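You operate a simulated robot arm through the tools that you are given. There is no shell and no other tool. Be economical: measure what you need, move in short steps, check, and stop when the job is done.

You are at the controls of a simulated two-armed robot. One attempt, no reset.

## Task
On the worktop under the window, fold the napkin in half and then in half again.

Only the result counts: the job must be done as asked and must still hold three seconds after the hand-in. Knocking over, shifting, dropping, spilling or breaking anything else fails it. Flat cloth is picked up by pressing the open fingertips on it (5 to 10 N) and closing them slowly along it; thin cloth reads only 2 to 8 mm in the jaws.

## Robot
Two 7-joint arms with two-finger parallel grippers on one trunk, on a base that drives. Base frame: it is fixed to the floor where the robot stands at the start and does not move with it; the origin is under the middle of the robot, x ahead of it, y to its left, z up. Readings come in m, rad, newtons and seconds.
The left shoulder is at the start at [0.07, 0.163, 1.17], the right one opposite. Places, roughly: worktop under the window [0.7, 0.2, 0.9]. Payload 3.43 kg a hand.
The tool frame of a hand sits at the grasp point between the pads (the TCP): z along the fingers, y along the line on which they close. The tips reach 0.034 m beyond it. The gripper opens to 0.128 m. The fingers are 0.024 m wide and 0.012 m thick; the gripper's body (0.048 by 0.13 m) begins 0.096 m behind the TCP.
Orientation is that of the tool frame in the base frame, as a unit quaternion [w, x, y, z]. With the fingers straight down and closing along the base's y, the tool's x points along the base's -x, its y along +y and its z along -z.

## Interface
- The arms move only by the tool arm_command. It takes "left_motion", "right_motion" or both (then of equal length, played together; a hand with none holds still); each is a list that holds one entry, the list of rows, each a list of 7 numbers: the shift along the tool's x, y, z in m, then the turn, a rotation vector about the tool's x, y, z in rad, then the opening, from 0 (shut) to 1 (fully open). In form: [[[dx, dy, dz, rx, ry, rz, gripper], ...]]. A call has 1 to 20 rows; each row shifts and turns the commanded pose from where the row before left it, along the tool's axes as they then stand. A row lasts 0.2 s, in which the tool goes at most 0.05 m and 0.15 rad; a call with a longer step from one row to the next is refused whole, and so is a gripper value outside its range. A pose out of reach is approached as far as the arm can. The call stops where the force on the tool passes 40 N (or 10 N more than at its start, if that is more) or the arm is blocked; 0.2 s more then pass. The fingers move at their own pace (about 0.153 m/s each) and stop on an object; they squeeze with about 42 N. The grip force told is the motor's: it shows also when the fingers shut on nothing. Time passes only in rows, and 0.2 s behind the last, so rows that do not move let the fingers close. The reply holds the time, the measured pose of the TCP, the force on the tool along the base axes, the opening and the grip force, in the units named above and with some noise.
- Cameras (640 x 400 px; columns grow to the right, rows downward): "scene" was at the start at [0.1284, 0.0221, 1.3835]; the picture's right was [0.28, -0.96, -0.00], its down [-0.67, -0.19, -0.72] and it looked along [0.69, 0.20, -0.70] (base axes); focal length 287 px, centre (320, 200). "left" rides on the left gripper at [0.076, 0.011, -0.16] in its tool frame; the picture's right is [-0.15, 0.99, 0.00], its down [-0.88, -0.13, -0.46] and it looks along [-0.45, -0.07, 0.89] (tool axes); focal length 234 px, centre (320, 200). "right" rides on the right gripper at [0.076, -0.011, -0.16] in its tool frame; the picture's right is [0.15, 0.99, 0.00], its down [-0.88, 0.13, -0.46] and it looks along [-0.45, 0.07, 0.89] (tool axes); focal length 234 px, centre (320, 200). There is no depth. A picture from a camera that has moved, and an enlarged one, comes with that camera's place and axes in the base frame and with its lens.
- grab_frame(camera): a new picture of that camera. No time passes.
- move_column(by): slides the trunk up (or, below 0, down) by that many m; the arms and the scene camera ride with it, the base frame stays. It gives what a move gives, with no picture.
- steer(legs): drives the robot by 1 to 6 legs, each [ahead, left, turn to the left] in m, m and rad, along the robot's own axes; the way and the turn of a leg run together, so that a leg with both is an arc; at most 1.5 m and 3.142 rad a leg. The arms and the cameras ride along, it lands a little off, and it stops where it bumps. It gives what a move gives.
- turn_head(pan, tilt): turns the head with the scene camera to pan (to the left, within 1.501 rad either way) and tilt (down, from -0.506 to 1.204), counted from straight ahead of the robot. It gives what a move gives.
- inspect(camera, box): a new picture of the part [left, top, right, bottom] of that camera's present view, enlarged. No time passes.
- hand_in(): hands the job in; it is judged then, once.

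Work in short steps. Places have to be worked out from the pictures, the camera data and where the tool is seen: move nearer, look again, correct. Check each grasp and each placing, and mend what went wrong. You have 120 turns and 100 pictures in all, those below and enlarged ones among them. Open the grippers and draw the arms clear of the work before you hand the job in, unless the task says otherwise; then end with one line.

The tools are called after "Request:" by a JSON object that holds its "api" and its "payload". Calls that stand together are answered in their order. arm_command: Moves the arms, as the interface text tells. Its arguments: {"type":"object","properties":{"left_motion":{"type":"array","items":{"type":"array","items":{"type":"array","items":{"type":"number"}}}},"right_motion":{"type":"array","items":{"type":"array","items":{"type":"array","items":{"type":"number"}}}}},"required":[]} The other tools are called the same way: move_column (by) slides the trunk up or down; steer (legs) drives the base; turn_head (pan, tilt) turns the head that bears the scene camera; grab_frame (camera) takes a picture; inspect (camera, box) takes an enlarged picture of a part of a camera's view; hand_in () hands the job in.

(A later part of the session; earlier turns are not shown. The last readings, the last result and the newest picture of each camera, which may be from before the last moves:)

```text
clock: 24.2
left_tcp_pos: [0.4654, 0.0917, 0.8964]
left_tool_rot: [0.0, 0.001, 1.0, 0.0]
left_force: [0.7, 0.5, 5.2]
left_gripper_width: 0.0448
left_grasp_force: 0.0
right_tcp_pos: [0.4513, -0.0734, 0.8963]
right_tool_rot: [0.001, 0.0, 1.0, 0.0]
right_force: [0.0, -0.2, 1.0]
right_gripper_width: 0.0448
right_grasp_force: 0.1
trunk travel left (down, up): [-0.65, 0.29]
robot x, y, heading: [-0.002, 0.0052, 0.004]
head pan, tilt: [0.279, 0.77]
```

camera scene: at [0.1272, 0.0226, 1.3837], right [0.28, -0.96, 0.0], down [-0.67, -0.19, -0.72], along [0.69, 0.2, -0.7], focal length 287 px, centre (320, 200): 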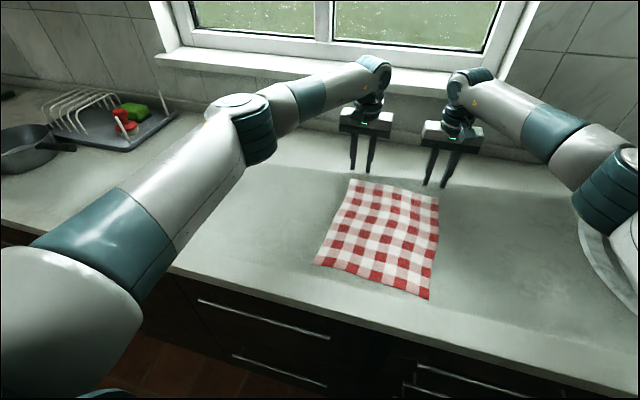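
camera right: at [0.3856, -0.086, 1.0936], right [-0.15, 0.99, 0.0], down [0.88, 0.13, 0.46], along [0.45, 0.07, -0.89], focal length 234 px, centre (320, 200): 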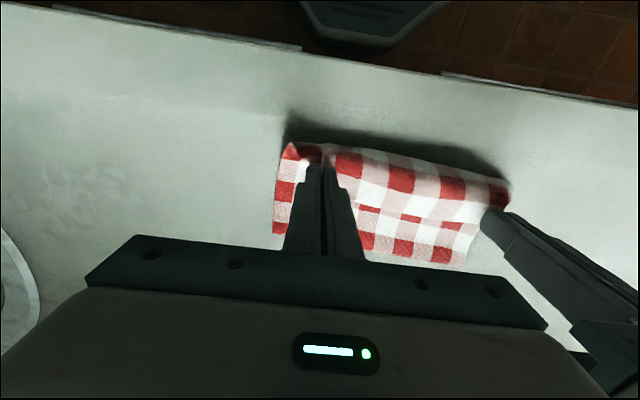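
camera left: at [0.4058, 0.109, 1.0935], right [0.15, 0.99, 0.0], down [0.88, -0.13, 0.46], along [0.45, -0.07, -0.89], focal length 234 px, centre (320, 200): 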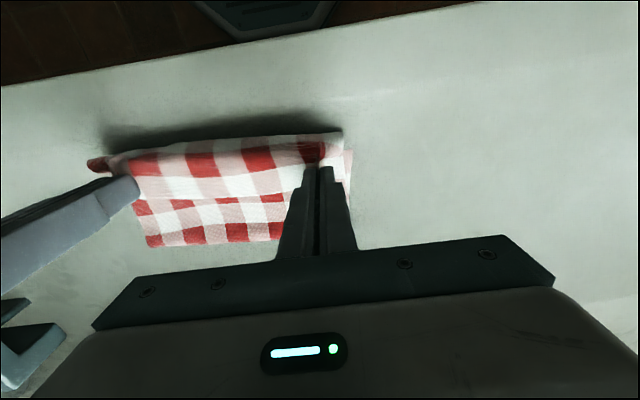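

Left is at 5 N and right at 1 N, so the cloth layers are very thin. I'll press the right slightly more and drag both 4 cm toward the robot.

Request:
{"api": "arm_command", "payload": {"left_motion": [[[0, 0, 0, 0, 0, 0, 0.35], [0.005, 0, 0, 0, 0, 0, 0.35], [0.005, 0, 0, 0, 0, 0, 0.35], [0.005, 0, 0, 0, 0, 0, 0.35], [0.005, 0, 0, 0, 0, 0, 0.35], [0.005, 0, 0, 0, 0, 0, 0.35], [0.005, 0, 0, 0, 0, 0, 0.35], [0.005, 0, 0, 0, 0, 0, 0.35], [0.005, 0, 0, 0, 0, 0, 0.35]]], "right_motion": [[[0, 0, 0.0007, 0, 0, 0, 0.35], [0.005, 0, 0, 0, 0, 0, 0.35], [0.005, 0, 0, 0, 0, 0, 0.35], [0.005, 0, 0, 0, 0, 0, 0.35], [0.005, 0, 0, 0, 0, 0, 0.35], [0.005, 0, 0, 0, 0, 0, 0.35], [0.005, 0, 0, 0, 0, 0, 0.35], [0.005, 0, 0, 0, 0, 0, 0.35], [0.005, 0, 0, 0, 0, 0, 0.35]]]}}

Request:
{"api": "inspect", "payload": {"camera": "left", "box": [80, 80, 400, 280]}}

Request:
{"api": "inspect", "payload": {"camera": "scene", "box": [300, 180, 460, 300]}}

```text
clock: 26.2
left_tcp_pos: [0.4235, 0.0924, 0.8965]
left_tool_rot: [0.0, 0.0, 1.0, 0.0]
left_force: [-0.2, -0.3, 1.3]
left_gripper_width: 0.045
left_grasp_force: 0.0
right_tcp_pos: [0.4109, -0.0747, 0.8956]
right_tool_rot: [0.0, 0.0, 1.0, 0.0]
right_force: [1.7, -0.6, 9.4]
right_gripper_width: 0.0445
right_grasp_force: 0.1
trunk travel left (down, up): [-0.65, 0.29]
robot x, y, heading: [0.0007, -0.0019, 0.002]
head pan, tilt: [0.279, 0.77]
```

```text
2.00 times, centred on (240, 180) of left
camera zoom: at [0.3476, 0.1032, 1.0551], right [0.15, 0.99, 0.0], down [0.88, -0.13, 0.46], along [0.45, -0.07, -0.89], focal length 468 px, centre (480, 240)
```

zoom: 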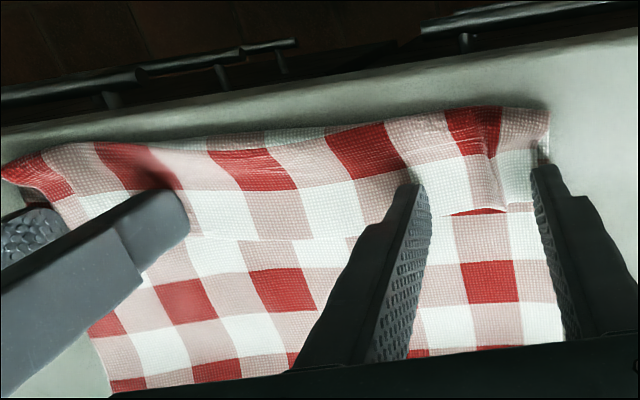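

```text
3.33 times, centred on (380, 240) of scene
camera zoom: at [0.1277, 0.0222, 1.3836], right [0.28, -0.96, 0.0], down [-0.67, -0.19, -0.72], along [0.69, 0.2, -0.7], focal length 958 px, centre (120, 67)
```

zoom: 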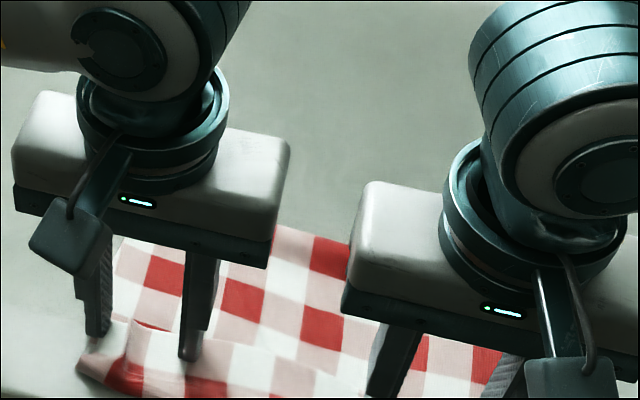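

The drag slid the whole napkin about 4 cm toward the robot, so the layers stick to each other. New plan: grip the overhanging front crease (x≈0.39, tail and flap only), carry the flap back open, flatten it, and refold with a grip right at the edge. I'll lift and position over the crease.

Request:
{"api": "arm_command", "payload": {"left_motion": [[[0, 0, -0.015, 0, 0, 0, 0.25], [0.014, 0.001, 0, 0, 0, 0, 0.25], [0.0145, 0.001, 0, 0, 0, 0, 0.25], [0, 0, 0, 0, 0, 0, 0.25]]], "right_motion": [[[0, 0, -0.015, 0, 0, 0, 0.25], [0.012, 0, 0, 0, 0, 0, 0.25], [0.011, 0, 0, 0, 0, 0, 0.25], [0, 0, 0, 0, 0, 0, 0.25]]]}}

Request:
{"api": "inspect", "payload": {"camera": "left", "box": [80, 80, 400, 280]}}

Request:
{"api": "inspect", "payload": {"camera": "right", "box": [220, 80, 540, 280]}}

```text
clock: 27.2
left_tcp_pos: [0.3946, 0.094, 0.9101]
left_tool_rot: [0.0, 0.0, 1.0, 0.001]
left_force: [0.3, -0.4, 0.5]
left_gripper_width: 0.0323
left_grasp_force: 0.0
right_tcp_pos: [0.3867, -0.0744, 0.9098]
right_tool_rot: [-0.001, 0.0, 1.0, 0.0]
right_force: [-0.4, -0.9, -0.4]
right_gripper_width: 0.0318
right_grasp_force: 0.1
trunk travel left (down, up): [-0.65, 0.29]
robot x, y, heading: [-0.003, -0.0005, 0.002]
head pan, tilt: [0.279, 0.77]
```

```text
2.00 times, centred on (240, 180) of left
camera zoom: at [0.3201, 0.105, 1.0697], right [0.15, 0.99, 0.0], down [0.88, -0.13, 0.46], along [0.45, -0.07, -0.89], focal length 468 px, centre (480, 240)
```

zoom: 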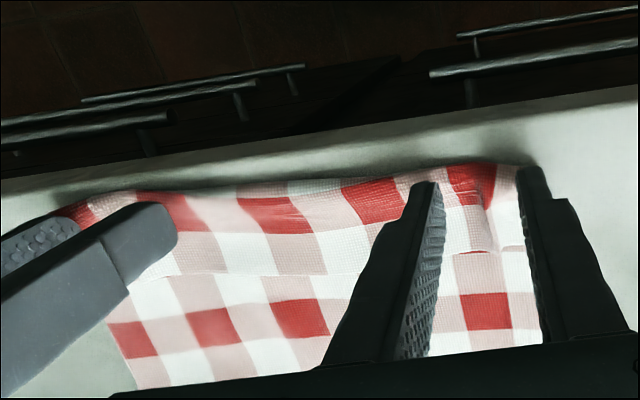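

```text
2.00 times, centred on (380, 180) of right
camera zoom: at [0.3095, -0.0843, 1.0684], right [-0.15, 0.99, 0.0], down [0.88, 0.13, 0.46], along [0.45, 0.07, -0.89], focal length 468 px, centre (200, 240)
```

zoom: 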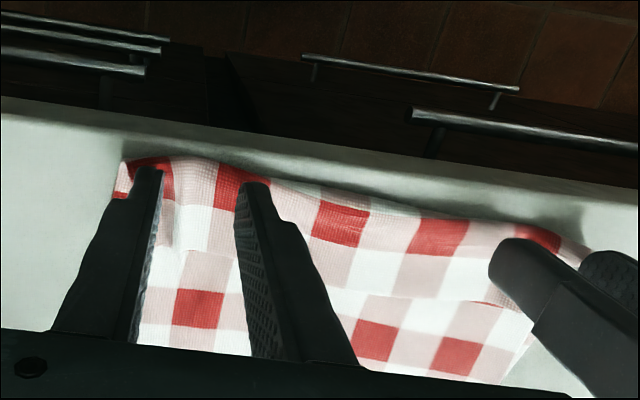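

The fingertips straddle the crease. I'll lower in small steps to contact.

Request:
{"api": "arm_command", "payload": {"left_motion": [[[0, 0, 0.006, 0, 0, 0, 0.25], [0, 0, 0.004, 0, 0, 0, 0.25], [0, 0, 0.002, 0, 0, 0, 0.25], [0, 0, 0.0015, 0, 0, 0, 0.25], [0, 0, 0, 0, 0, 0, 0.25]]], "right_motion": [[[0, 0, 0.006, 0, 0, 0, 0.25], [0, 0, 0.004, 0, 0, 0, 0.25], [0, 0, 0.002, 0, 0, 0, 0.25], [0, 0, 0.0015, 0, 0, 0, 0.25], [0, 0, 0, 0, 0, 0, 0.25]]]}}

```text
clock: 28.4
left_tcp_pos: [0.3961, 0.0937, 0.8976]
left_tool_rot: [-0.001, 0.0, 1.0, 0.0]
left_force: [1.1, 0.5, 0.3]
left_gripper_width: 0.0319
left_grasp_force: 0.0
right_tcp_pos: [0.3882, -0.0734, 0.8962]
right_tool_rot: [0.0, 0.0, 1.0, 0.0]
right_force: [0.2, -0.2, 0.2]
right_gripper_width: 0.0319
right_grasp_force: 0.1
trunk travel left (down, up): [-0.65, 0.29]
robot x, y, heading: [0.0014, -0.0022, 0.002]
head pan, tilt: [0.279, 0.77]
```

A bit lower still.

Request:
{"api": "arm_command", "payload": {"left_motion": [[[0, 0, 0.001, 0, 0, 0, 0.25], [0, 0, 0.001, 0, 0, 0, 0.25], [0, 0, 0, 0, 0, 0, 0.25]]], "right_motion": [[[0, 0, 0.001, 0, 0, 0, 0.25], [0, 0, 0.001, 0, 0, 0, 0.25], [0, 0, 0, 0, 0, 0, 0.25]]]}}

```text
clock: 29.2
left_tcp_pos: [0.3964, 0.0948, 0.8963]
left_tool_rot: [0.0, 0.0, 1.0, 0.0]
left_force: [0.8, -0.1, 3.7]
left_gripper_width: 0.0323
left_grasp_force: 0.1
right_tcp_pos: [0.3875, -0.0731, 0.8946]
right_tool_rot: [0.0, 0.0, 1.0, 0.0]
right_force: [0.9, -0.2, 5.6]
right_gripper_width: 0.0321
right_grasp_force: 0.0
trunk travel left (down, up): [-0.65, 0.29]
robot x, y, heading: [-0.0003, 0.0006, 0.003]
head pan, tilt: [0.279, 0.77]
```

Good contact at 4–6 N. I'll close slowly and lift 5 cm.

Request:
{"api": "arm_command", "payload": {"left_motion": [[[0, 0, 0.0005, 0, 0, 0, 0.22], [0, 0, 0, 0, 0, 0, 0.19], [0, 0, 0, 0, 0, 0, 0.16], [0, 0, 0, 0, 0, 0, 0.13], [0, 0, 0, 0, 0, 0, 0.1], [0, 0, 0, 0, 0, 0, 0.07], [0, 0, 0, 0, 0, 0, 0.04], [0, 0, 0, 0, 0, 0, 0.01], [0, 0, 0, 0, 0, 0, 0], [0, 0, 0, 0, 0, 0, 0], [0, 0, -0.01, 0, 0, 0, 0], [0, 0, -0.02, 0, 0, 0, 0], [0, 0, -0.02, 0, 0, 0, 0]]], "right_motion": [[[0, 0, 0, 0, 0, 0, 0.22], [0, 0, 0, 0, 0, 0, 0.19], [0, 0, 0, 0, 0, 0, 0.16], [0, 0, 0, 0, 0, 0, 0.13], [0, 0, 0, 0, 0, 0, 0.1], [0, 0, 0, 0, 0, 0, 0.07], [0, 0, 0, 0, 0, 0, 0.04], [0, 0, 0, 0, 0, 0, 0.01], [0, 0, 0, 0, 0, 0, 0], [0, 0, 0, 0, 0, 0, 0], [0, 0, -0.01, 0, 0, 0, 0], [0, 0, -0.02, 0, 0, 0, 0], [0, 0, -0.02, 0, 0, 0, 0]]]}}

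Request:
{"api": "inspect", "payload": {"camera": "left", "box": [80, 80, 400, 280]}}

Request:
{"api": "inspect", "payload": {"camera": "scene", "box": [300, 180, 500, 330]}}

```text
clock: 32.0
left_tcp_pos: [0.3957, 0.0923, 0.9459]
left_tool_rot: [-0.001, 0.0, 1.0, 0.0]
left_force: [-0.2, 0.1, -0.2]
left_gripper_width: 0.0
left_grasp_force: 33.2
right_tcp_pos: [0.3863, -0.0741, 0.9451]
right_tool_rot: [-0.001, 0.0, 1.0, 0.0]
right_force: [0.2, -0.2, 0.3]
right_gripper_width: 0.0024
right_grasp_force: 36.9
trunk travel left (down, up): [-0.65, 0.29]
robot x, y, heading: [0.0003, 0.004, 0.001]
head pan, tilt: [0.279, 0.77]
```

```text
2.00 times, centred on (240, 180) of left
camera zoom: at [0.3198, 0.1047, 1.1042], right [0.15, 0.99, 0.0], down [0.88, -0.13, 0.45], along [0.45, -0.07, -0.89], focal length 468 px, centre (480, 240)
```

zoom: 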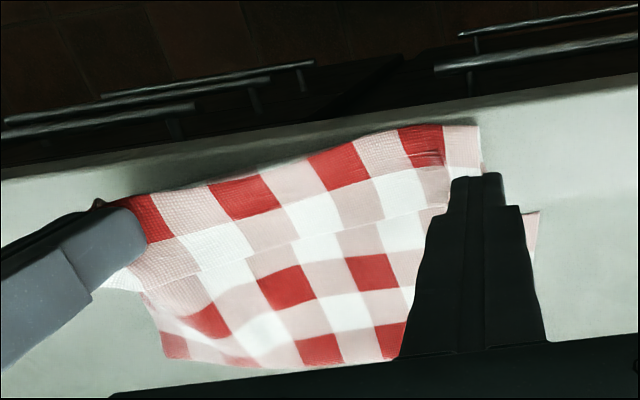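

```text
2.67 times, centred on (400, 255) of scene
camera zoom: at [0.1283, 0.022, 1.3834], right [0.28, -0.96, 0.0], down [-0.67, -0.19, -0.72], along [0.69, 0.2, -0.7], focal length 766 px, centre (107, 53)
```

zoom: 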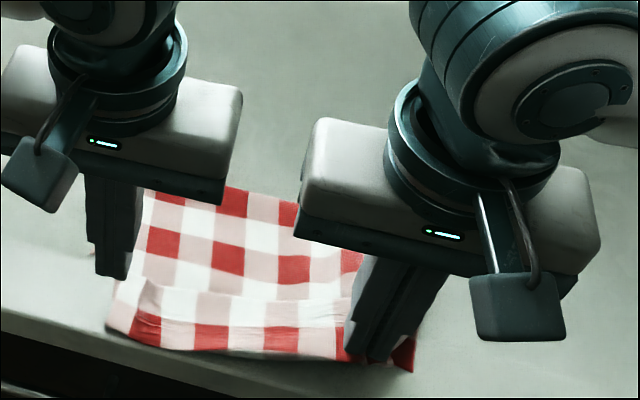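

The right hand holds (2.4 mm) but the left slipped. I'll lower both; the right keeps its grip while the left reopens slightly deeper on the cloth for another try.

Request:
{"api": "arm_command", "payload": {"left_motion": [[[0, 0, 0, 0, 0, 0, 0.25], [-0.004, -0.003, 0.02, 0, 0, 0, 0.25], [0, 0, 0.02, 0, 0, 0, 0.25], [0, 0, 0.0075, 0, 0, 0, 0.25], [0, 0, 0.002, 0, 0, 0, 0.25], [0, 0, 0.001, 0, 0, 0, 0.25], [0, 0, 0, 0, 0, 0, 0.25]]], "right_motion": [[[0, 0, 0, 0, 0, 0, 0], [0, 0, 0.02, 0, 0, 0, 0], [0, 0, 0.02, 0, 0, 0, 0], [0, 0, 0.006, 0, 0, 0, 0], [0, 0, 0, 0, 0, 0, 0], [0, 0, 0, 0, 0, 0, 0], [0, 0, 0, 0, 0, 0, 0]]]}}

Request:
{"api": "inspect", "payload": {"camera": "left", "box": [80, 80, 400, 280]}}

```text
clock: 33.6
left_tcp_pos: [0.3991, 0.0902, 0.8965]
left_tool_rot: [0.001, 0.0, 1.0, 0.0]
left_force: [0.0, 1.4, 15.2]
left_gripper_width: 0.0314
left_grasp_force: 0.0
right_tcp_pos: [0.3863, -0.074, 0.8998]
right_tool_rot: [0.0, 0.0, 1.0, 0.001]
right_force: [0.4, -0.3, 1.2]
right_gripper_width: 0.0025
right_grasp_force: 37.6
trunk travel left (down, up): [-0.65, 0.29]
robot x, y, heading: [-0.0002, -0.0039, -0.002]
head pan, tilt: [0.279, 0.77]
```

```text
2.00 times, centred on (240, 180) of left
camera zoom: at [0.3231, 0.1016, 1.0543], right [0.15, 0.99, 0.0], down [0.88, -0.13, 0.46], along [0.45, -0.07, -0.89], focal length 468 px, centre (480, 240)
```

zoom: 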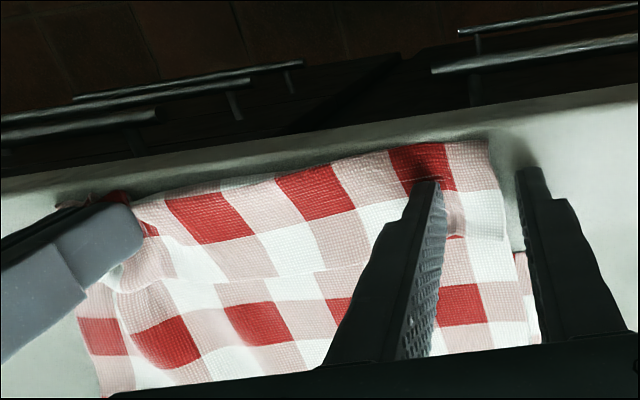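

The cloth's left side shifted and the outer finger is off the cloth. I'll move the left hand 2 cm inward and press again more lightly.

Request:
{"api": "arm_command", "payload": {"left_motion": [[[0, 0, -0.01, 0, 0, 0, 0.25], [0, -0.022, 0, 0, 0, 0, 0.25], [0, 0, 0.007, 0, 0, 0, 0.25], [0, 0, 0.0015, 0, 0, 0, 0.25], [0, 0, 0, 0, 0, 0, 0.25]]]}}

Request:
{"api": "inspect", "payload": {"camera": "left", "box": [80, 80, 400, 280]}}

```text
clock: 34.8
left_tcp_pos: [0.3984, 0.0693, 0.895]
left_tool_rot: [-0.001, 0.0, 1.0, 0.0]
left_force: [-0.5, 0.3, 2.0]
left_gripper_width: 0.032
left_grasp_force: 0.1
right_tcp_pos: [0.3878, -0.0724, 0.8991]
right_tool_rot: [0.001, 0.0, 1.0, 0.0]
right_force: [0.1, 1.1, 1.7]
right_gripper_width: 0.0022
right_grasp_force: 37.1
trunk travel left (down, up): [-0.65, 0.29]
robot x, y, heading: [-0.0006, 0.0035, 0.002]
head pan, tilt: [0.279, 0.77]
```

```text
2.00 times, centred on (240, 180) of left
camera zoom: at [0.3235, 0.0802, 1.0549], right [0.15, 0.99, 0.0], down [0.88, -0.13, 0.46], along [0.45, -0.07, -0.89], focal length 468 px, centre (480, 240)
```

zoom: 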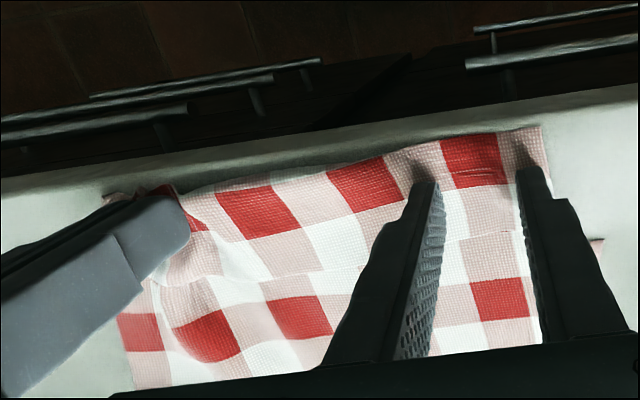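

Both left fingers are on the cloth now. I'll press about 1 mm more, close slowly, and lift both hands.

Request:
{"api": "arm_command", "payload": {"left_motion": [[[0, 0, 0.0009, 0, 0, 0, 0.25], [0, 0, 0, 0, 0, 0, 0.22], [0, 0, 0, 0, 0, 0, 0.19], [0, 0, 0, 0, 0, 0, 0.16], [0, 0, 0, 0, 0, 0, 0.13], [0, 0, 0, 0, 0, 0, 0.1], [0, 0, 0, 0, 0, 0, 0.07], [0, 0, 0, 0, 0, 0, 0.04], [0, 0, 0, 0, 0, 0, 0.01], [0, 0, 0, 0, 0, 0, 0], [0, 0, 0, 0, 0, 0, 0], [0, 0, -0.01, 0, 0, 0, 0], [0, 0, -0.02, 0, 0, 0, 0], [0, 0, -0.02, 0, 0, 0, 0]]], "right_motion": [[[0, 0, 0, 0, 0, 0, 0], [0, 0, 0, 0, 0, 0, 0], [0, 0, 0, 0, 0, 0, 0], [0, 0, 0, 0, 0, 0, 0], [0, 0, 0, 0, 0, 0, 0], [0, 0, 0, 0, 0, 0, 0], [0, 0, 0, 0, 0, 0, 0], [0, 0, 0, 0, 0, 0, 0], [0, 0, 0, 0, 0, 0, 0], [0, 0, 0, 0, 0, 0, 0], [0, 0, 0, 0, 0, 0, 0], [0, 0, -0.01, 0, 0, 0, 0], [0, 0, -0.02, 0, 0, 0, 0], [0, 0, -0.02, 0, 0, 0, 0]]]}}

Request:
{"api": "inspect", "payload": {"camera": "left", "box": [80, 80, 400, 280]}}

Request:
{"api": "inspect", "payload": {"camera": "right", "box": [220, 80, 540, 280]}}

```text
clock: 37.8
left_tcp_pos: [0.3991, 0.0694, 0.9446]
left_tool_rot: [0.0, 0.0, 1.0, 0.0]
left_force: [-0.3, -1.8, 0.5]
left_gripper_width: 0.0027
left_grasp_force: 37.5
right_tcp_pos: [0.3857, -0.0738, 0.9476]
right_tool_rot: [0.0, 0.0, 1.0, 0.0]
right_force: [0.2, 2.4, -0.1]
right_gripper_width: 0.0023
right_grasp_force: 37.4
trunk travel left (down, up): [-0.65, 0.29]
robot x, y, heading: [0.0003, 0.0007, 0.001]
head pan, tilt: [0.279, 0.77]
```

```text
2.00 times, centred on (240, 180) of left
camera zoom: at [0.3236, 0.0799, 1.1034], right [0.15, 0.99, 0.0], down [0.88, -0.13, 0.46], along [0.45, -0.07, -0.89], focal length 468 px, centre (480, 240)
```

zoom: 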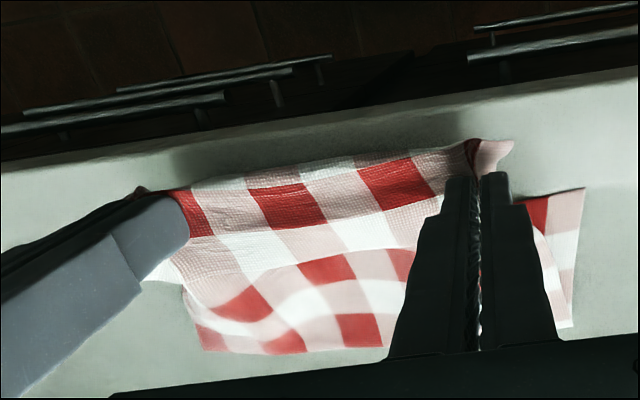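

```text
2.00 times, centred on (380, 180) of right
camera zoom: at [0.3094, -0.084, 1.1073], right [-0.15, 0.99, 0.0], down [0.88, 0.13, 0.46], along [0.45, 0.07, -0.89], focal length 468 px, centre (200, 240)
```

zoom: 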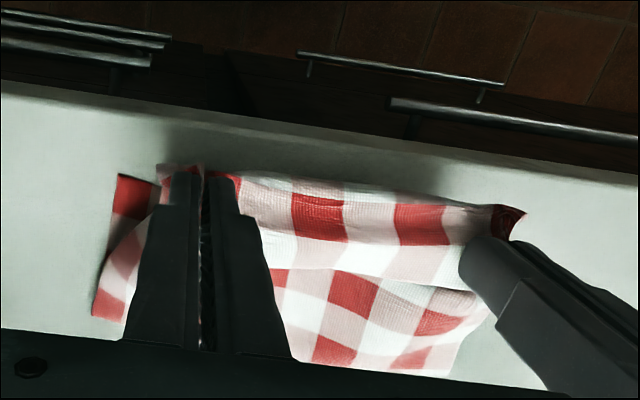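

Both hands hold the flap and the bottom layer stays on the table, with its near edge at x≈0.41. I'll carry the flap back over along an arc toward x≈0.68.

Request:
{"api": "arm_command", "payload": {"left_motion": [[[-0.0085, -0.001, -0.02, 0, 0, 0, 0], [-0.0117, -0.001, -0.0195, 0, 0, 0, 0], [-0.0147, -0.001, -0.0175, 0, 0, 0, 0], [-0.0172, -0.001, -0.015, 0, 0, 0, 0], [-0.0194, -0.001, -0.0122, 0, 0, 0, 0], [-0.021, -0.001, -0.009, 0, 0, 0, 0], [-0.0221, -0.001, -0.0055, 0, 0, 0, 0], [-0.0228, -0.001, -0.002, 0, 0, 0, 0], [-0.0228, -0.001, 0.0016, 0, 0, 0, 0], [-0.0223, -0.001, 0.0052, 0, 0, 0, 0], [-0.0212, -0.001, 0.0087, 0, 0, 0, 0], [-0.0196, -0.001, 0.0118, 0, 0, 0, 0], [-0.0175, -0.001, 0.0148, 0, 0, 0, 0], [-0.0148, -0.001, 0.0172, 0, 0, 0, 0], [-0.012, -0.001, 0.0195, 0, 0, 0, 0], [-0.0088, -0.001, 0.0212, 0, 0, 0, 0], [-0.0054, -0.001, 0.0222, 0, 0, 0, 0], [-0.0018, -0.001, 0.0135, 0, 0, 0, 0], [0, 0, 0, 0, 0, 0, 0]]], "right_motion": [[[-0.0085, -0.001, -0.02, 0, 0, 0, 0], [-0.0117, -0.001, -0.0195, 0, 0, 0, 0], [-0.0147, -0.001, -0.0175, 0, 0, 0, 0], [-0.0172, -0.001, -0.015, 0, 0, 0, 0], [-0.0194, -0.001, -0.0122, 0, 0, 0, 0], [-0.021, -0.001, -0.009, 0, 0, 0, 0], [-0.0221, -0.001, -0.0055, 0, 0, 0, 0], [-0.0228, -0.001, -0.002, 0, 0, 0, 0], [-0.0228, -0.001, 0.0016, 0, 0, 0, 0], [-0.0223, -0.001, 0.0052, 0, 0, 0, 0], [-0.0212, -0.001, 0.0087, 0, 0, 0, 0], [-0.0196, -0.001, 0.0118, 0, 0, 0, 0], [-0.0175, -0.001, 0.0148, 0, 0, 0, 0], [-0.0148, -0.001, 0.0172, 0, 0, 0, 0], [-0.012, -0.001, 0.0195, 0, 0, 0, 0], [-0.0088, -0.001, 0.0212, 0, 0, 0, 0], [-0.0054, -0.001, 0.0222, 0, 0, 0, 0], [-0.0018, -0.001, 0.0135, 0, 0, 0, 0], [0, 0, 0, 0, 0, 0, 0]]]}}

Request:
{"api": "inspect", "payload": {"camera": "scene", "box": [270, 130, 510, 310]}}

Request:
{"api": "inspect", "payload": {"camera": "left", "box": [80, 80, 400, 280]}}

Request:
{"api": "inspect", "payload": {"camera": "right", "box": [220, 80, 540, 280]}}

```text
clock: 41.8
left_tcp_pos: [0.6829, 0.0513, 0.909]
left_tool_rot: [0.0, -0.001, 1.0, 0.001]
left_force: [0.2, -3.2, 0.7]
left_gripper_width: 0.0026
left_grasp_force: 37.8
right_tcp_pos: [0.671, -0.0916, 0.9143]
right_tool_rot: [0.0, 0.001, 1.0, -0.001]
right_force: [0.6, 3.5, -0.2]
right_gripper_width: 0.0027
right_grasp_force: 36.3
trunk travel left (down, up): [-0.65, 0.29]
robot x, y, heading: [0.0011, -0.0017, 0.002]
head pan, tilt: [0.279, 0.77]
```

```text
2.22 times, centred on (390, 220) of scene
camera zoom: at [0.1283, 0.0221, 1.3835], right [0.28, -0.96, 0.0], down [-0.67, -0.19, -0.72], along [0.69, 0.2, -0.7], focal length 639 px, centre (164, 156)
```

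zoom: 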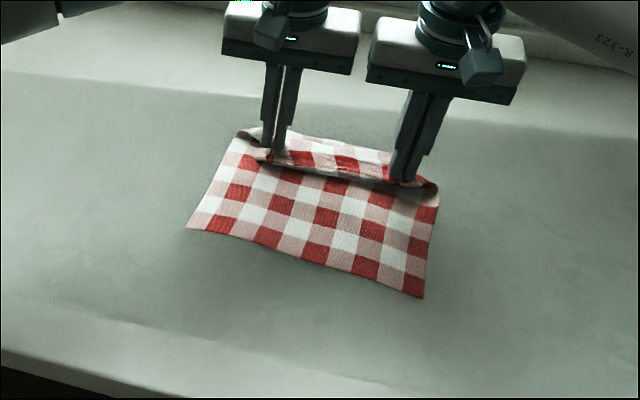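

```text
2.00 times, centred on (240, 180) of left
camera zoom: at [0.6078, 0.0625, 1.0684], right [0.15, 0.99, 0.0], down [0.88, -0.13, 0.46], along [0.45, -0.07, -0.89], focal length 468 px, centre (480, 240)
```

zoom: 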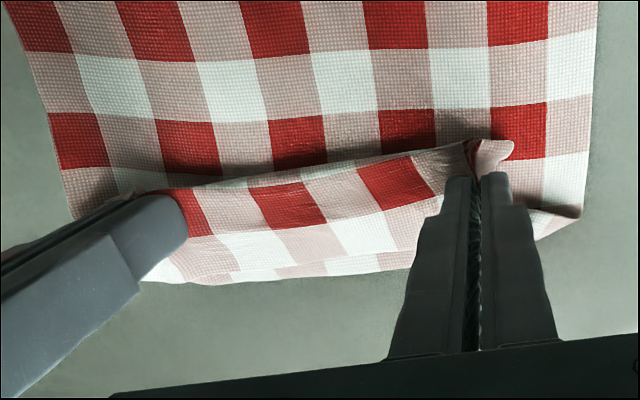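

```text
2.00 times, centred on (380, 180) of right
camera zoom: at [0.5936, -0.1024, 1.0721], right [-0.15, 0.99, 0.0], down [0.88, 0.13, 0.46], along [0.45, 0.07, -0.89], focal length 468 px, centre (200, 240)
```

zoom: 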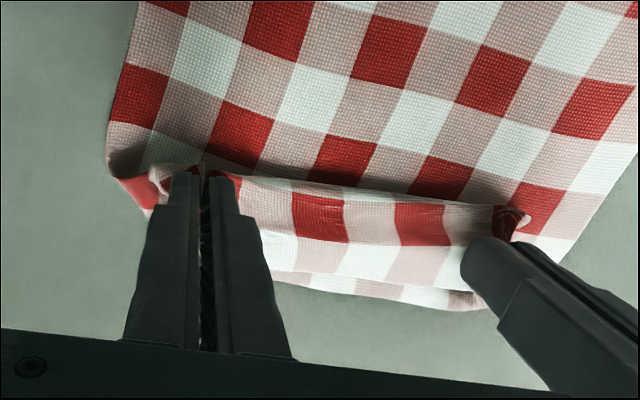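

The flap is back over with a small Z-pleat still at the jaws. I'll raise slightly, open quickly and let the stiffness spring the pleat out.

Request:
{"api": "arm_command", "payload": {"left_motion": [[[-0.005, 0, -0.015, 0, 0, 0, 0], [0, 0, 0, 0, 0, 0, 0], [0, 0, 0, 0, 0, 0, 0.4], [0, 0, 0, 0, 0, 0, 0.4], [0, 0, -0.03, 0, 0, 0, 0.4], [0, 0, -0.04, 0, 0, 0, 0.4], [0, 0, 0, 0, 0, 0, 0.4]]], "right_motion": [[[-0.005, 0, -0.015, 0, 0, 0, 0], [0, 0, 0, 0, 0, 0, 0], [0, 0, 0, 0, 0, 0, 0.4], [0, 0, 0, 0, 0, 0, 0.4], [0, 0, -0.03, 0, 0, 0, 0.4], [0, 0, -0.04, 0, 0, 0, 0.4], [0, 0, 0, 0, 0, 0, 0.4]]]}}

Request:
{"api": "inspect", "payload": {"camera": "scene", "box": [290, 160, 466, 310]}}

Request:
{"api": "inspect", "payload": {"camera": "left", "box": [80, 80, 400, 280]}}

Request:
{"api": "inspect", "payload": {"camera": "right", "box": [220, 80, 540, 280]}}

```text
clock: 43.4
left_tcp_pos: [0.6907, 0.052, 0.9928]
left_tool_rot: [0.0, 0.0, 1.0, 0.001]
left_force: [-0.2, -0.2, -0.5]
left_gripper_width: 0.0512
left_grasp_force: 0.1
right_tcp_pos: [0.6786, -0.0921, 0.9979]
right_tool_rot: [-0.001, -0.001, 1.0, 0.0]
right_force: [0.0, -0.2, 0.0]
right_gripper_width: 0.0513
right_grasp_force: 0.1
trunk travel left (down, up): [-0.65, 0.29]
robot x, y, heading: [-0.0012, 0.0018, -0.003]
head pan, tilt: [0.279, 0.77]
```

```text
2.67 times, centred on (378, 235) of scene
camera zoom: at [0.1297, 0.022, 1.3833], right [0.28, -0.96, 0.0], down [-0.67, -0.19, -0.72], along [0.69, 0.2, -0.7], focal length 766 px, centre (165, 107)
```

zoom: 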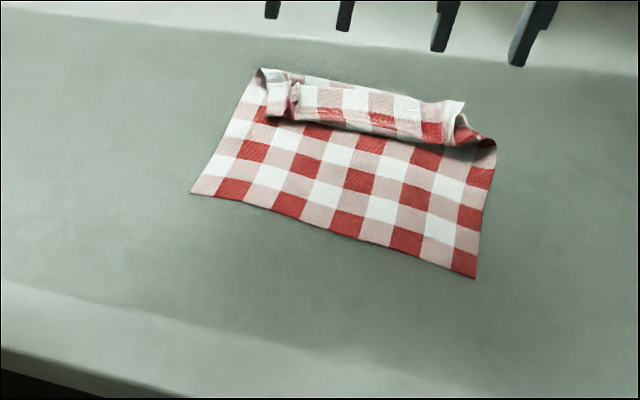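

```text
2.00 times, centred on (240, 180) of left
camera zoom: at [0.6146, 0.0626, 1.1524], right [0.15, 0.99, 0.0], down [0.88, -0.13, 0.45], along [0.45, -0.07, -0.89], focal length 468 px, centre (480, 240)
```

zoom: 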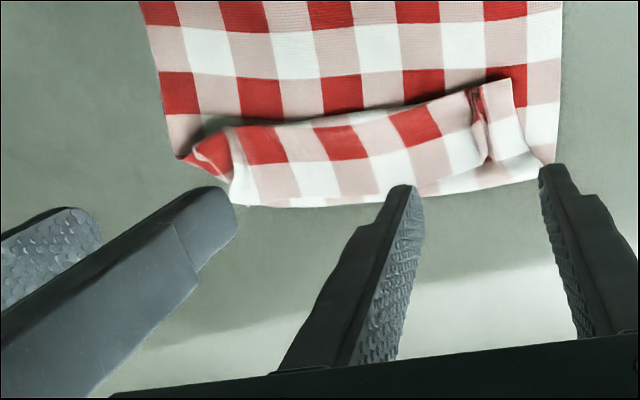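

```text
2.00 times, centred on (380, 180) of right
camera zoom: at [0.5997, -0.1028, 1.1568], right [-0.15, 0.99, 0.0], down [0.88, 0.13, 0.45], along [0.45, 0.07, -0.89], focal length 468 px, centre (200, 240)
```

zoom: 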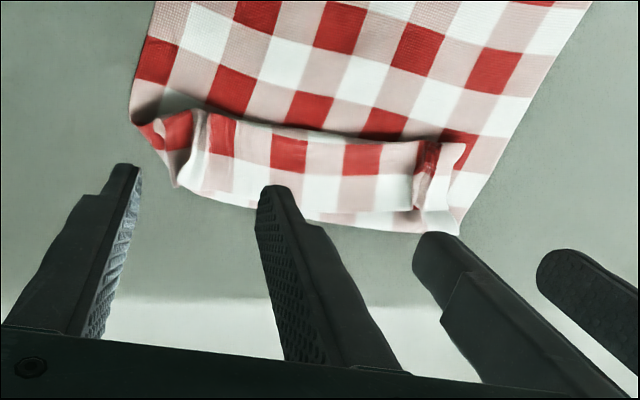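

The roll at the far end is lofted, with its open loop facing the robot at x≈0.66. I'll set the fingertips just on the robot side of the loop, skim the surface and push it away to unroll it.

Request:
{"api": "arm_command", "payload": {"left_motion": [[[0.03, 0.0015, 0, 0, 0, 0, 0.35], [0.03, 0.0015, 0, 0, 0, 0, 0.35], [0, 0, 0.04, 0, 0, 0, 0.35], [0, 0, 0.04, 0, 0, 0, 0.35], [0, 0, 0.011, 0, 0, 0, 0.35], [0, 0, 0.003, 0, 0, 0, 0.35], [0, 0, 0, 0, 0, 0, 0.35]]], "right_motion": [[[0.024, 0.001, 0, 0, 0, 0, 0.35], [0.023, 0.001, 0, 0, 0, 0, 0.35], [0, 0, 0.04, 0, 0, 0, 0.35], [0, 0, 0.04, 0, 0, 0, 0.35], [0, 0, 0.016, 0, 0, 0, 0.35], [0, 0, 0.003, 0, 0, 0, 0.35], [0, 0, 0, 0, 0, 0, 0.35]]]}}

Request:
{"api": "grab_frame", "payload": {"camera": "left"}}

```text
clock: 45.0
left_tcp_pos: [0.628, 0.0552, 0.8998]
left_tool_rot: [0.0, 0.001, 1.0, 0.0]
left_force: [0.0, 0.5, -0.3]
left_gripper_width: 0.0446
left_grasp_force: 0.1
right_tcp_pos: [0.6283, -0.0898, 0.9006]
right_tool_rot: [0.0, 0.0, 1.0, 0.0]
right_force: [0.4, -0.6, 0.3]
right_gripper_width: 0.045
right_grasp_force: 0.0
trunk travel left (down, up): [-0.65, 0.29]
robot x, y, heading: [-0.0031, 0.0004, 0.001]
head pan, tilt: [0.279, 0.77]
```

```text
53 pictures are left
camera left: at [0.5531, 0.0655, 1.059], right [0.15, 0.99, 0.0], down [0.88, -0.13, 0.46], along [0.45, -0.07, -0.89], focal length 234 px, centre (320, 200)
```

left: 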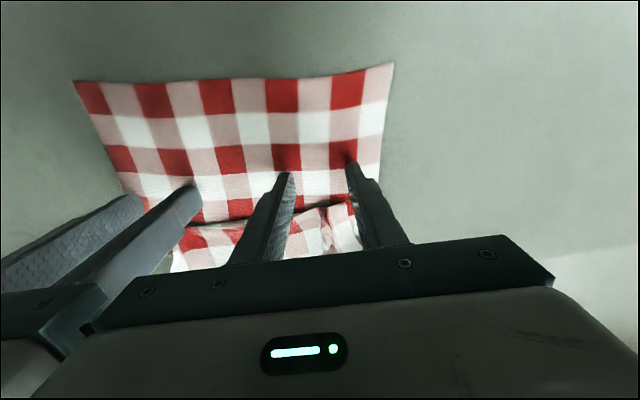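

The fingers are behind the loop. I'll push it 10 cm away from the robot, slowly and skimming.

Request:
{"api": "arm_command", "payload": {"left_motion": [[[-0.01, 0, 0.001, 0, 0, 0, 0.35], [-0.01, 0, 0, 0, 0, 0, 0.35], [-0.01, 0, 0, 0, 0, 0, 0.35], [-0.01, 0, 0, 0, 0, 0, 0.35], [-0.01, 0, 0, 0, 0, 0, 0.35], [-0.01, 0, 0, 0, 0, 0, 0.35], [-0.01, 0, 0, 0, 0, 0, 0.35], [-0.01, 0, 0, 0, 0, 0, 0.35], [-0.01, 0, 0, 0, 0, 0, 0.35], [-0.01, 0, 0, 0, 0, 0, 0.35]]], "right_motion": [[[-0.01, 0, 0.0015, 0, 0, 0, 0.35], [-0.01, 0, 0, 0, 0, 0, 0.35], [-0.01, 0, 0, 0, 0, 0, 0.35], [-0.01, 0, 0, 0, 0, 0, 0.35], [-0.01, 0, 0, 0, 0, 0, 0.35], [-0.01, 0, 0, 0, 0, 0, 0.35], [-0.01, 0, 0, 0, 0, 0, 0.35], [-0.01, 0, 0, 0, 0, 0, 0.35], [-0.01, 0, 0, 0, 0, 0, 0.35], [-0.01, 0, 0, 0, 0, 0, 0.35]]]}}

Request:
{"api": "inspect", "payload": {"camera": "scene", "box": [290, 140, 466, 290]}}

Request:
{"api": "grab_frame", "payload": {"camera": "left"}}

```text
clock: 47.2
left_tcp_pos: [0.7274, 0.0539, 0.8996]
left_tool_rot: [-0.001, 0.0, 1.0, 0.0]
left_force: [0.3, 0.5, -0.3]
left_gripper_width: 0.045
left_grasp_force: 0.0
right_tcp_pos: [0.7292, -0.0899, 0.8987]
right_tool_rot: [0.0, 0.0, 1.0, 0.0]
right_force: [-0.1, 0.2, 0.0]
right_gripper_width: 0.0449
right_grasp_force: 0.0
trunk travel left (down, up): [-0.65, 0.29]
robot x, y, heading: [-0.0004, -0.0007, -0.001]
head pan, tilt: [0.279, 0.77]
```

```text
2.67 times, centred on (378, 215) of scene
camera zoom: at [0.1288, 0.0221, 1.3834], right [0.28, -0.96, 0.0], down [-0.67, -0.19, -0.72], along [0.69, 0.2, -0.7], focal length 766 px, centre (165, 160)
```

zoom: 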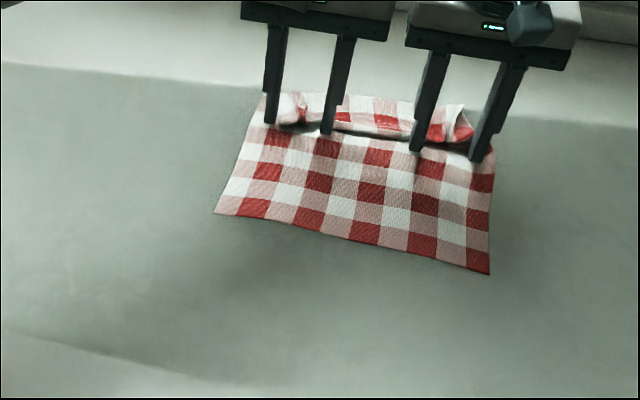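

```text
51 pictures are left
camera left: at [0.6529, 0.0655, 1.0588], right [0.15, 0.99, 0.0], down [0.88, -0.13, 0.46], along [0.45, -0.07, -0.89], focal length 234 px, centre (320, 200)
```

left: 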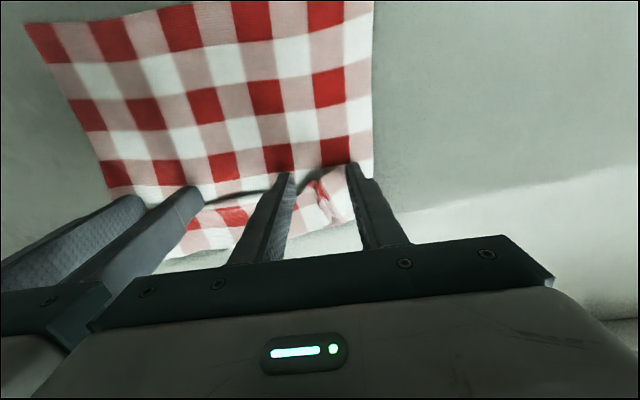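

The roll partly unrolled, but the whole napkin slid about 5 cm away. Pressing and dragging clearly moves it, so I'll press on the flat part and drag it back toward the robot to regain room.

Request:
{"api": "arm_command", "payload": {"left_motion": [[[0, 0, -0.03, 0, 0, 0, 0.35], [0.04, 0, 0, 0, 0, 0, 0.35], [0.04, 0, 0, 0, 0, 0, 0.35], [0, 0, 0.025, 0, 0, 0, 0.35], [0, 0, 0.005, 0, 0, 0, 0.35], [0, 0, 0.0015, 0, 0, 0, 0.35], [0, 0, 0.001, 0, 0, 0, 0.35], [0, 0, 0, 0, 0, 0, 0.35]]], "right_motion": [[[0, 0, -0.03, 0, 0, 0, 0.35], [0.04, 0, 0, 0, 0, 0, 0.35], [0.04, 0, 0, 0, 0, 0, 0.35], [0, 0, 0.025, 0, 0, 0, 0.35], [0, 0, 0.005, 0, 0, 0, 0.35], [0, 0, 0.0015, 0, 0, 0, 0.35], [0, 0, 0.001, 0, 0, 0, 0.35], [0, 0, 0, 0, 0, 0, 0.35]]]}}

```text
clock: 49.0
left_tcp_pos: [0.6488, 0.0546, 0.8966]
left_tool_rot: [0.0, 0.0, 1.0, 0.0]
left_force: [-0.1, 0.3, 0.4]
left_gripper_width: 0.0447
left_grasp_force: 0.0
right_tcp_pos: [0.6484, -0.0894, 0.8962]
right_tool_rot: [0.001, 0.001, 1.0, 0.0]
right_force: [-0.2, -0.4, -0.4]
right_gripper_width: 0.0448
right_grasp_force: 0.1
trunk travel left (down, up): [-0.65, 0.29]
robot x, y, heading: [-0.0016, 0.0017, 0.002]
head pan, tilt: [0.279, 0.77]
```

I'll press 2 mm more and drag 13 cm toward the robot.

Request:
{"api": "arm_command", "payload": {"left_motion": [[[0, 0, 0.001, 0, 0, 0, 0.35], [0, 0, 0.001, 0, 0, 0, 0.35], [0.01, 0, 0, 0, 0, 0, 0.35], [0.01, 0, 0, 0, 0, 0, 0.35], [0.01, 0, 0, 0, 0, 0, 0.35], [0.01, 0, 0, 0, 0, 0, 0.35], [0.01, 0, 0, 0, 0, 0, 0.35], [0.01, 0, 0, 0, 0, 0, 0.35], [0.01, 0, 0, 0, 0, 0, 0.35], [0.01, 0, 0, 0, 0, 0, 0.35], [0.01, 0, 0, 0, 0, 0, 0.35], [0.01, 0, 0, 0, 0, 0, 0.35], [0.01, 0, 0, 0, 0, 0, 0.35], [0.01, 0, 0, 0, 0, 0, 0.35], [0.01, 0, 0, 0, 0, 0, 0.35]]], "right_motion": [[[0, 0, 0.001, 0, 0, 0, 0.35], [0, 0, 0.001, 0, 0, 0, 0.35], [0.01, 0, 0, 0, 0, 0, 0.35], [0.01, 0, 0, 0, 0, 0, 0.35], [0.01, 0, 0, 0, 0, 0, 0.35], [0.01, 0, 0, 0, 0, 0, 0.35], [0.01, 0, 0, 0, 0, 0, 0.35], [0.01, 0, 0, 0, 0, 0, 0.35], [0.01, 0, 0, 0, 0, 0, 0.35], [0.01, 0, 0, 0, 0, 0, 0.35], [0.01, 0, 0, 0, 0, 0, 0.35], [0.01, 0, 0, 0, 0, 0, 0.35], [0.01, 0, 0, 0, 0, 0, 0.35], [0.01, 0, 0, 0, 0, 0, 0.35], [0.01, 0, 0, 0, 0, 0, 0.35]]]}}

Request:
{"api": "grab_frame", "payload": {"camera": "scene"}}

Request:
{"api": "grab_frame", "payload": {"camera": "right"}}

```text
clock: 52.2
left_tcp_pos: [0.5172, 0.0536, 0.8964]
left_tool_rot: [0.002, -0.001, 1.0, 0.0]
left_force: [-0.2, 0.0, 0.2]
left_gripper_width: 0.0449
left_grasp_force: 0.2
right_tcp_pos: [0.518, -0.089, 0.8951]
right_tool_rot: [0.001, 0.0, 1.0, 0.0]
right_force: [4.2, 0.3, 20.2]
right_gripper_width: 0.0447
right_grasp_force: 0.2
trunk travel left (down, up): [-0.65, 0.29]
robot x, y, heading: [-0.0007, -0.0034, 0.003]
head pan, tilt: [0.279, 0.77]
```

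```text
50 pictures are left
camera scene: at [0.1268, 0.0224, 1.3837], right [0.28, -0.96, 0.0], down [-0.67, -0.19, -0.72], along [0.69, 0.2, -0.7], focal length 287 px, centre (320, 200)
```

scene: 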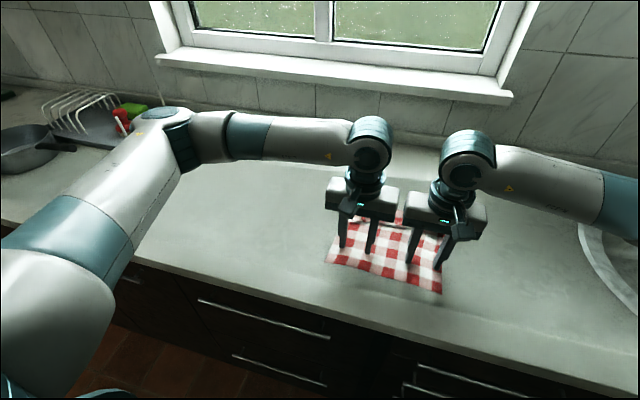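

```text
49 pictures are left
camera right: at [0.4405, -0.0999, 1.0533], right [-0.15, 0.99, 0.0], down [0.88, 0.13, 0.46], along [0.45, 0.07, -0.89], focal length 234 px, centre (320, 200)
```

right: 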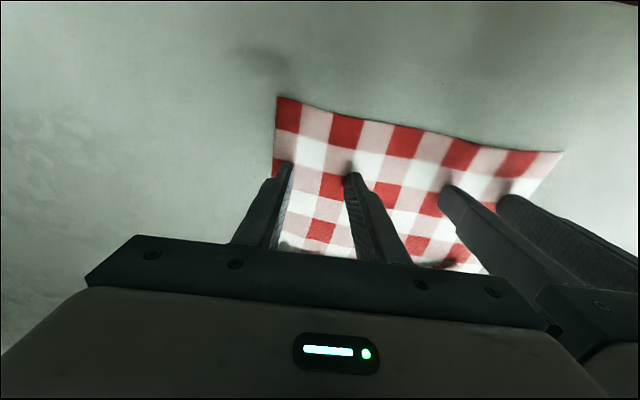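

That works: the near edge is back at x≈0.459, with the roll loop at x≈0.592. The right hand will now anchor the near-right part while the left, opened wide, sits behind the loop.

Request:
{"api": "arm_command", "payload": {"left_motion": [[[0, 0, -0.03, 0, 0, 0, 1.0], [0, 0, -0.02, 0, 0, 0, 1.0], [0, 0, 0, 0, 0, 0, 1.0], [0, 0, 0, 0, 0, 0, 1.0], [0, 0, 0, 0, 0, 0, 1.0]]], "right_motion": [[[0, 0, -0.02, 0, 0, 0, 0.1], [0.03, -0.016, 0, 0, 0, 0, 0.1], [0, 0, 0.014, 0, 0, 0, 0.1], [0, 0, 0.004, 0, 0, 0, 0.1], [0, 0, 0, 0, 0, 0, 0.1]]]}}

Request:
{"api": "arm_command", "payload": {"left_motion": [[[-0.02, -0.024, 0, 0, 0, 0, 1.0], [-0.025, -0.024, 0, 0, 0, 0, 1.0], [0, 0, 0.03, 0, 0, 0, 1.0], [0, 0, 0.0155, 0, 0, 0, 1.0], [0, 0, 0, 0, 0, 0, 1.0]]]}}

Request:
{"api": "grab_frame", "payload": {"camera": "left"}}

```text
clock: 53.4
left_tcp_pos: [0.5174, 0.0543, 0.9447]
left_tool_rot: [0.0, -0.001, 1.0, 0.001]
left_force: [-0.2, 1.4, -0.3]
left_gripper_width: 0.1282
left_grasp_force: 0.0
right_tcp_pos: [0.4896, -0.1049, 0.8959]
right_tool_rot: [0.0, 0.0, 1.0, 0.0]
right_force: [-0.8, 0.1, 0.2]
right_gripper_width: 0.0126
right_grasp_force: 0.1
trunk travel left (down, up): [-0.65, 0.29]
robot x, y, heading: [-0.0015, 0.001, 0.0]
head pan, tilt: [0.279, 0.77]
```

```text
clock: 54.6
left_tcp_pos: [0.5637, 0.006, 0.8993]
left_tool_rot: [0.0, 0.0, 1.0, 0.0]
left_force: [0.6, -0.2, -0.2]
left_gripper_width: 0.1282
left_grasp_force: 0.0
right_tcp_pos: [0.4887, -0.1048, 0.8971]
right_tool_rot: [0.0, 0.0, 1.0, 0.0]
right_force: [-0.1, -0.1, 0.1]
right_gripper_width: 0.0127
right_grasp_force: 0.0
trunk travel left (down, up): [-0.65, 0.29]
robot x, y, heading: [0.0013, -0.0015, 0.002]
head pan, tilt: [0.279, 0.77]
```

```text
48 pictures are left
camera left: at [0.4881, 0.0173, 1.0589], right [0.15, 0.99, 0.0], down [0.88, -0.13, 0.46], along [0.45, -0.07, -0.89], focal length 234 px, centre (320, 200)
```

left: 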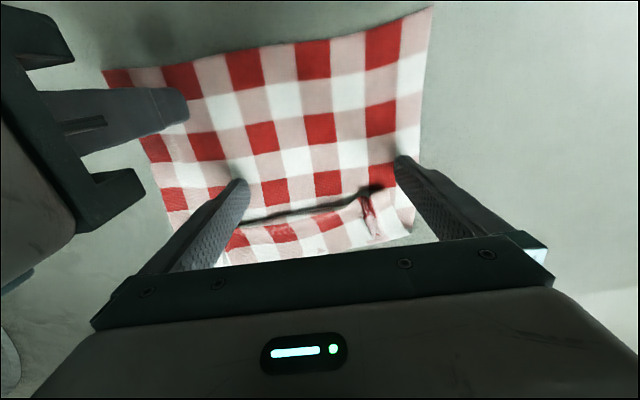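

Well placed. I'll press the right anchor to about 10 N, then push with the left.

Request:
{"api": "arm_command", "payload": {"left_motion": [[[0, 0, 0.001, 0, 0, 0, 1.0], [0, 0, 0, 0, 0, 0, 1.0], [0, 0, 0, 0, 0, 0, 1.0], [0, 0, 0, 0, 0, 0, 1.0]]], "right_motion": [[[0, 0, 0.001, 0, 0, 0, 0.1], [0, 0, 0.001, 0, 0, 0, 0.1], [0, 0, 0.001, 0, 0, 0, 0.1], [0, 0, 0, 0, 0, 0, 0.1]]]}}

Request:
{"api": "arm_command", "payload": {"left_motion": [[[-0.01, 0, 0, 0, 0, 0, 1.0], [-0.01, 0, 0, 0, 0, 0, 1.0], [-0.01, 0, 0, 0, 0, 0, 1.0], [-0.01, 0, 0, 0, 0, 0, 1.0], [-0.01, 0, 0, 0, 0, 0, 1.0], [-0.01, 0, 0, 0, 0, 0, 1.0], [-0.01, 0, 0, 0, 0, 0, 1.0], [-0.01, 0, 0, 0, 0, 0, 1.0], [-0.01, 0, 0, 0, 0, 0, 1.0], [-0.01, 0, 0, 0, 0, 0, 1.0]]]}}

Request:
{"api": "grab_frame", "payload": {"camera": "left"}}

```text
clock: 55.6
left_tcp_pos: [0.5628, 0.0061, 0.9003]
left_tool_rot: [0.0, 0.0, 1.0, 0.0]
left_force: [-0.1, -0.5, -1.0]
left_gripper_width: 0.1281
left_grasp_force: 0.0
right_tcp_pos: [0.4878, -0.1052, 0.8956]
right_tool_rot: [0.002, 0.0, 1.0, 0.001]
right_force: [1.3, -2.7, 19.1]
right_gripper_width: 0.0126
right_grasp_force: 0.0
trunk travel left (down, up): [-0.65, 0.29]
robot x, y, heading: [0.0023, -0.0013, 0.004]
head pan, tilt: [0.279, 0.77]
```

```text
clock: 57.8
left_tcp_pos: [0.6618, 0.0062, 0.8992]
left_tool_rot: [-0.001, 0.0, 1.0, 0.0]
left_force: [0.7, -0.1, 0.4]
left_gripper_width: 0.128
left_grasp_force: 0.0
right_tcp_pos: [0.4887, -0.1055, 0.8955]
right_tool_rot: [0.002, 0.0, 1.0, 0.001]
right_force: [7.6, -2.7, 36.6]
right_gripper_width: 0.013
right_grasp_force: 0.1
trunk travel left (down, up): [-0.65, 0.29]
robot x, y, heading: [-0.0004, 0.0026, 0.0]
head pan, tilt: [0.279, 0.77]
```

```text
47 pictures are left
camera left: at [0.5863, 0.0173, 1.0586], right [0.15, 0.99, 0.0], down [0.88, -0.13, 0.46], along [0.45, -0.07, -0.89], focal length 234 px, centre (320, 200)
```

left: 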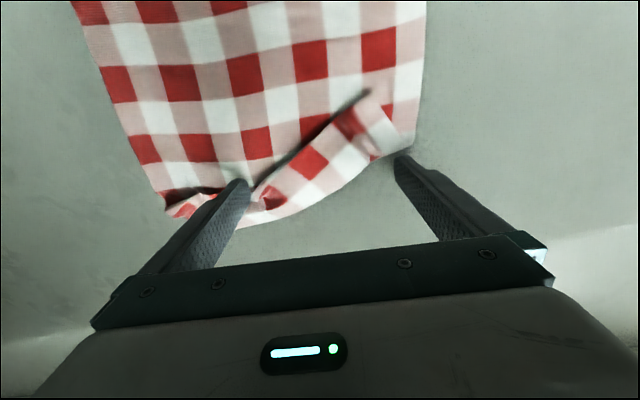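

The right part has mostly unrolled, and the left end's loop remains at x≈0.60, y≈0.05. I'll ease the anchor and reposition the left fingers behind that end.

Request:
{"api": "arm_command", "payload": {"left_motion": [[[0, 0, -0.04, 0, 0, 0, 0.7], [0.045, 0.012, 0, 0, 0, 0, 0.4], [0.045, 0.012, 0, 0, 0, 0, 0.4], [0, 0, 0.03, 0, 0, 0, 0.4], [0, 0, 0.01, 0, 0, 0, 0.4], [0, 0, 0, 0, 0, 0, 0.4], [-0.01, 0, 0, 0, 0, 0, 0.4], [-0.01, 0, 0, 0, 0, 0, 0.4], [-0.01, 0, 0, 0, 0, 0, 0.4], [-0.01, 0, 0, 0, 0, 0, 0.4], [-0.01, 0, 0, 0, 0, 0, 0.4], [-0.01, 0, 0, 0, 0, 0, 0.4], [-0.01, 0, 0, 0, 0, 0, 0.4], [-0.01, 0, 0, 0, 0, 0, 0.4], [-0.01, 0, 0, 0, 0, 0, 0.4], [-0.01, 0, 0, 0, 0, 0, 0.4]]], "right_motion": [[[0, 0, -0.001, 0, 0, 0, 0.1], [0, 0, -0.001, 0, 0, 0, 0.1], [0, 0, -0.0005, 0, 0, 0, 0.1], [0, 0, 0, 0, 0, 0, 0.1], [0, 0, 0, 0, 0, 0, 0.1], [0, 0, 0, 0, 0, 0, 0.1], [0, 0, 0, 0, 0, 0, 0.1], [0, 0, 0, 0, 0, 0, 0.1], [0, 0, 0, 0, 0, 0, 0.1], [0, 0, 0, 0, 0, 0, 0.1], [0, 0, 0, 0, 0, 0, 0.1], [0, 0, 0, 0, 0, 0, 0.1], [0, 0, 0, 0, 0, 0, 0.1], [0, 0, 0, 0, 0, 0, 0.1], [0, 0, 0, 0, 0, 0, 0.1], [0, 0, 0, 0, 0, 0, 0.1]]]}}

Request:
{"api": "grab_frame", "payload": {"camera": "left"}}

```text
clock: 61.2
left_tcp_pos: [0.6741, 0.0306, 0.8983]
left_tool_rot: [0.0, 0.0, 1.0, 0.0]
left_force: [0.0, 0.4, -1.2]
left_gripper_width: 0.051
left_grasp_force: 0.1
right_tcp_pos: [0.4892, -0.1059, 0.8947]
right_tool_rot: [0.0, 0.0, 1.0, 0.0]
right_force: [-0.5, -0.2, -0.2]
right_gripper_width: 0.0126
right_grasp_force: 0.0
trunk travel left (down, up): [-0.65, 0.29]
robot x, y, heading: [-0.0005, 0.0028, -0.0]
head pan, tilt: [0.279, 0.77]
```

```text
46 pictures are left
camera left: at [0.5982, 0.041, 1.058], right [0.15, 0.99, 0.0], down [0.88, -0.13, 0.46], along [0.45, -0.07, -0.89], focal length 234 px, centre (320, 200)
```

left: 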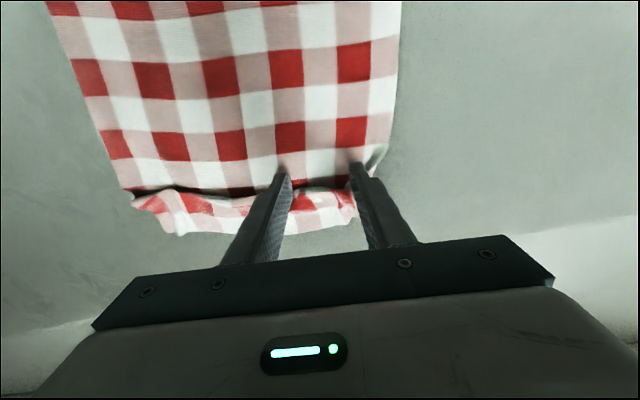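

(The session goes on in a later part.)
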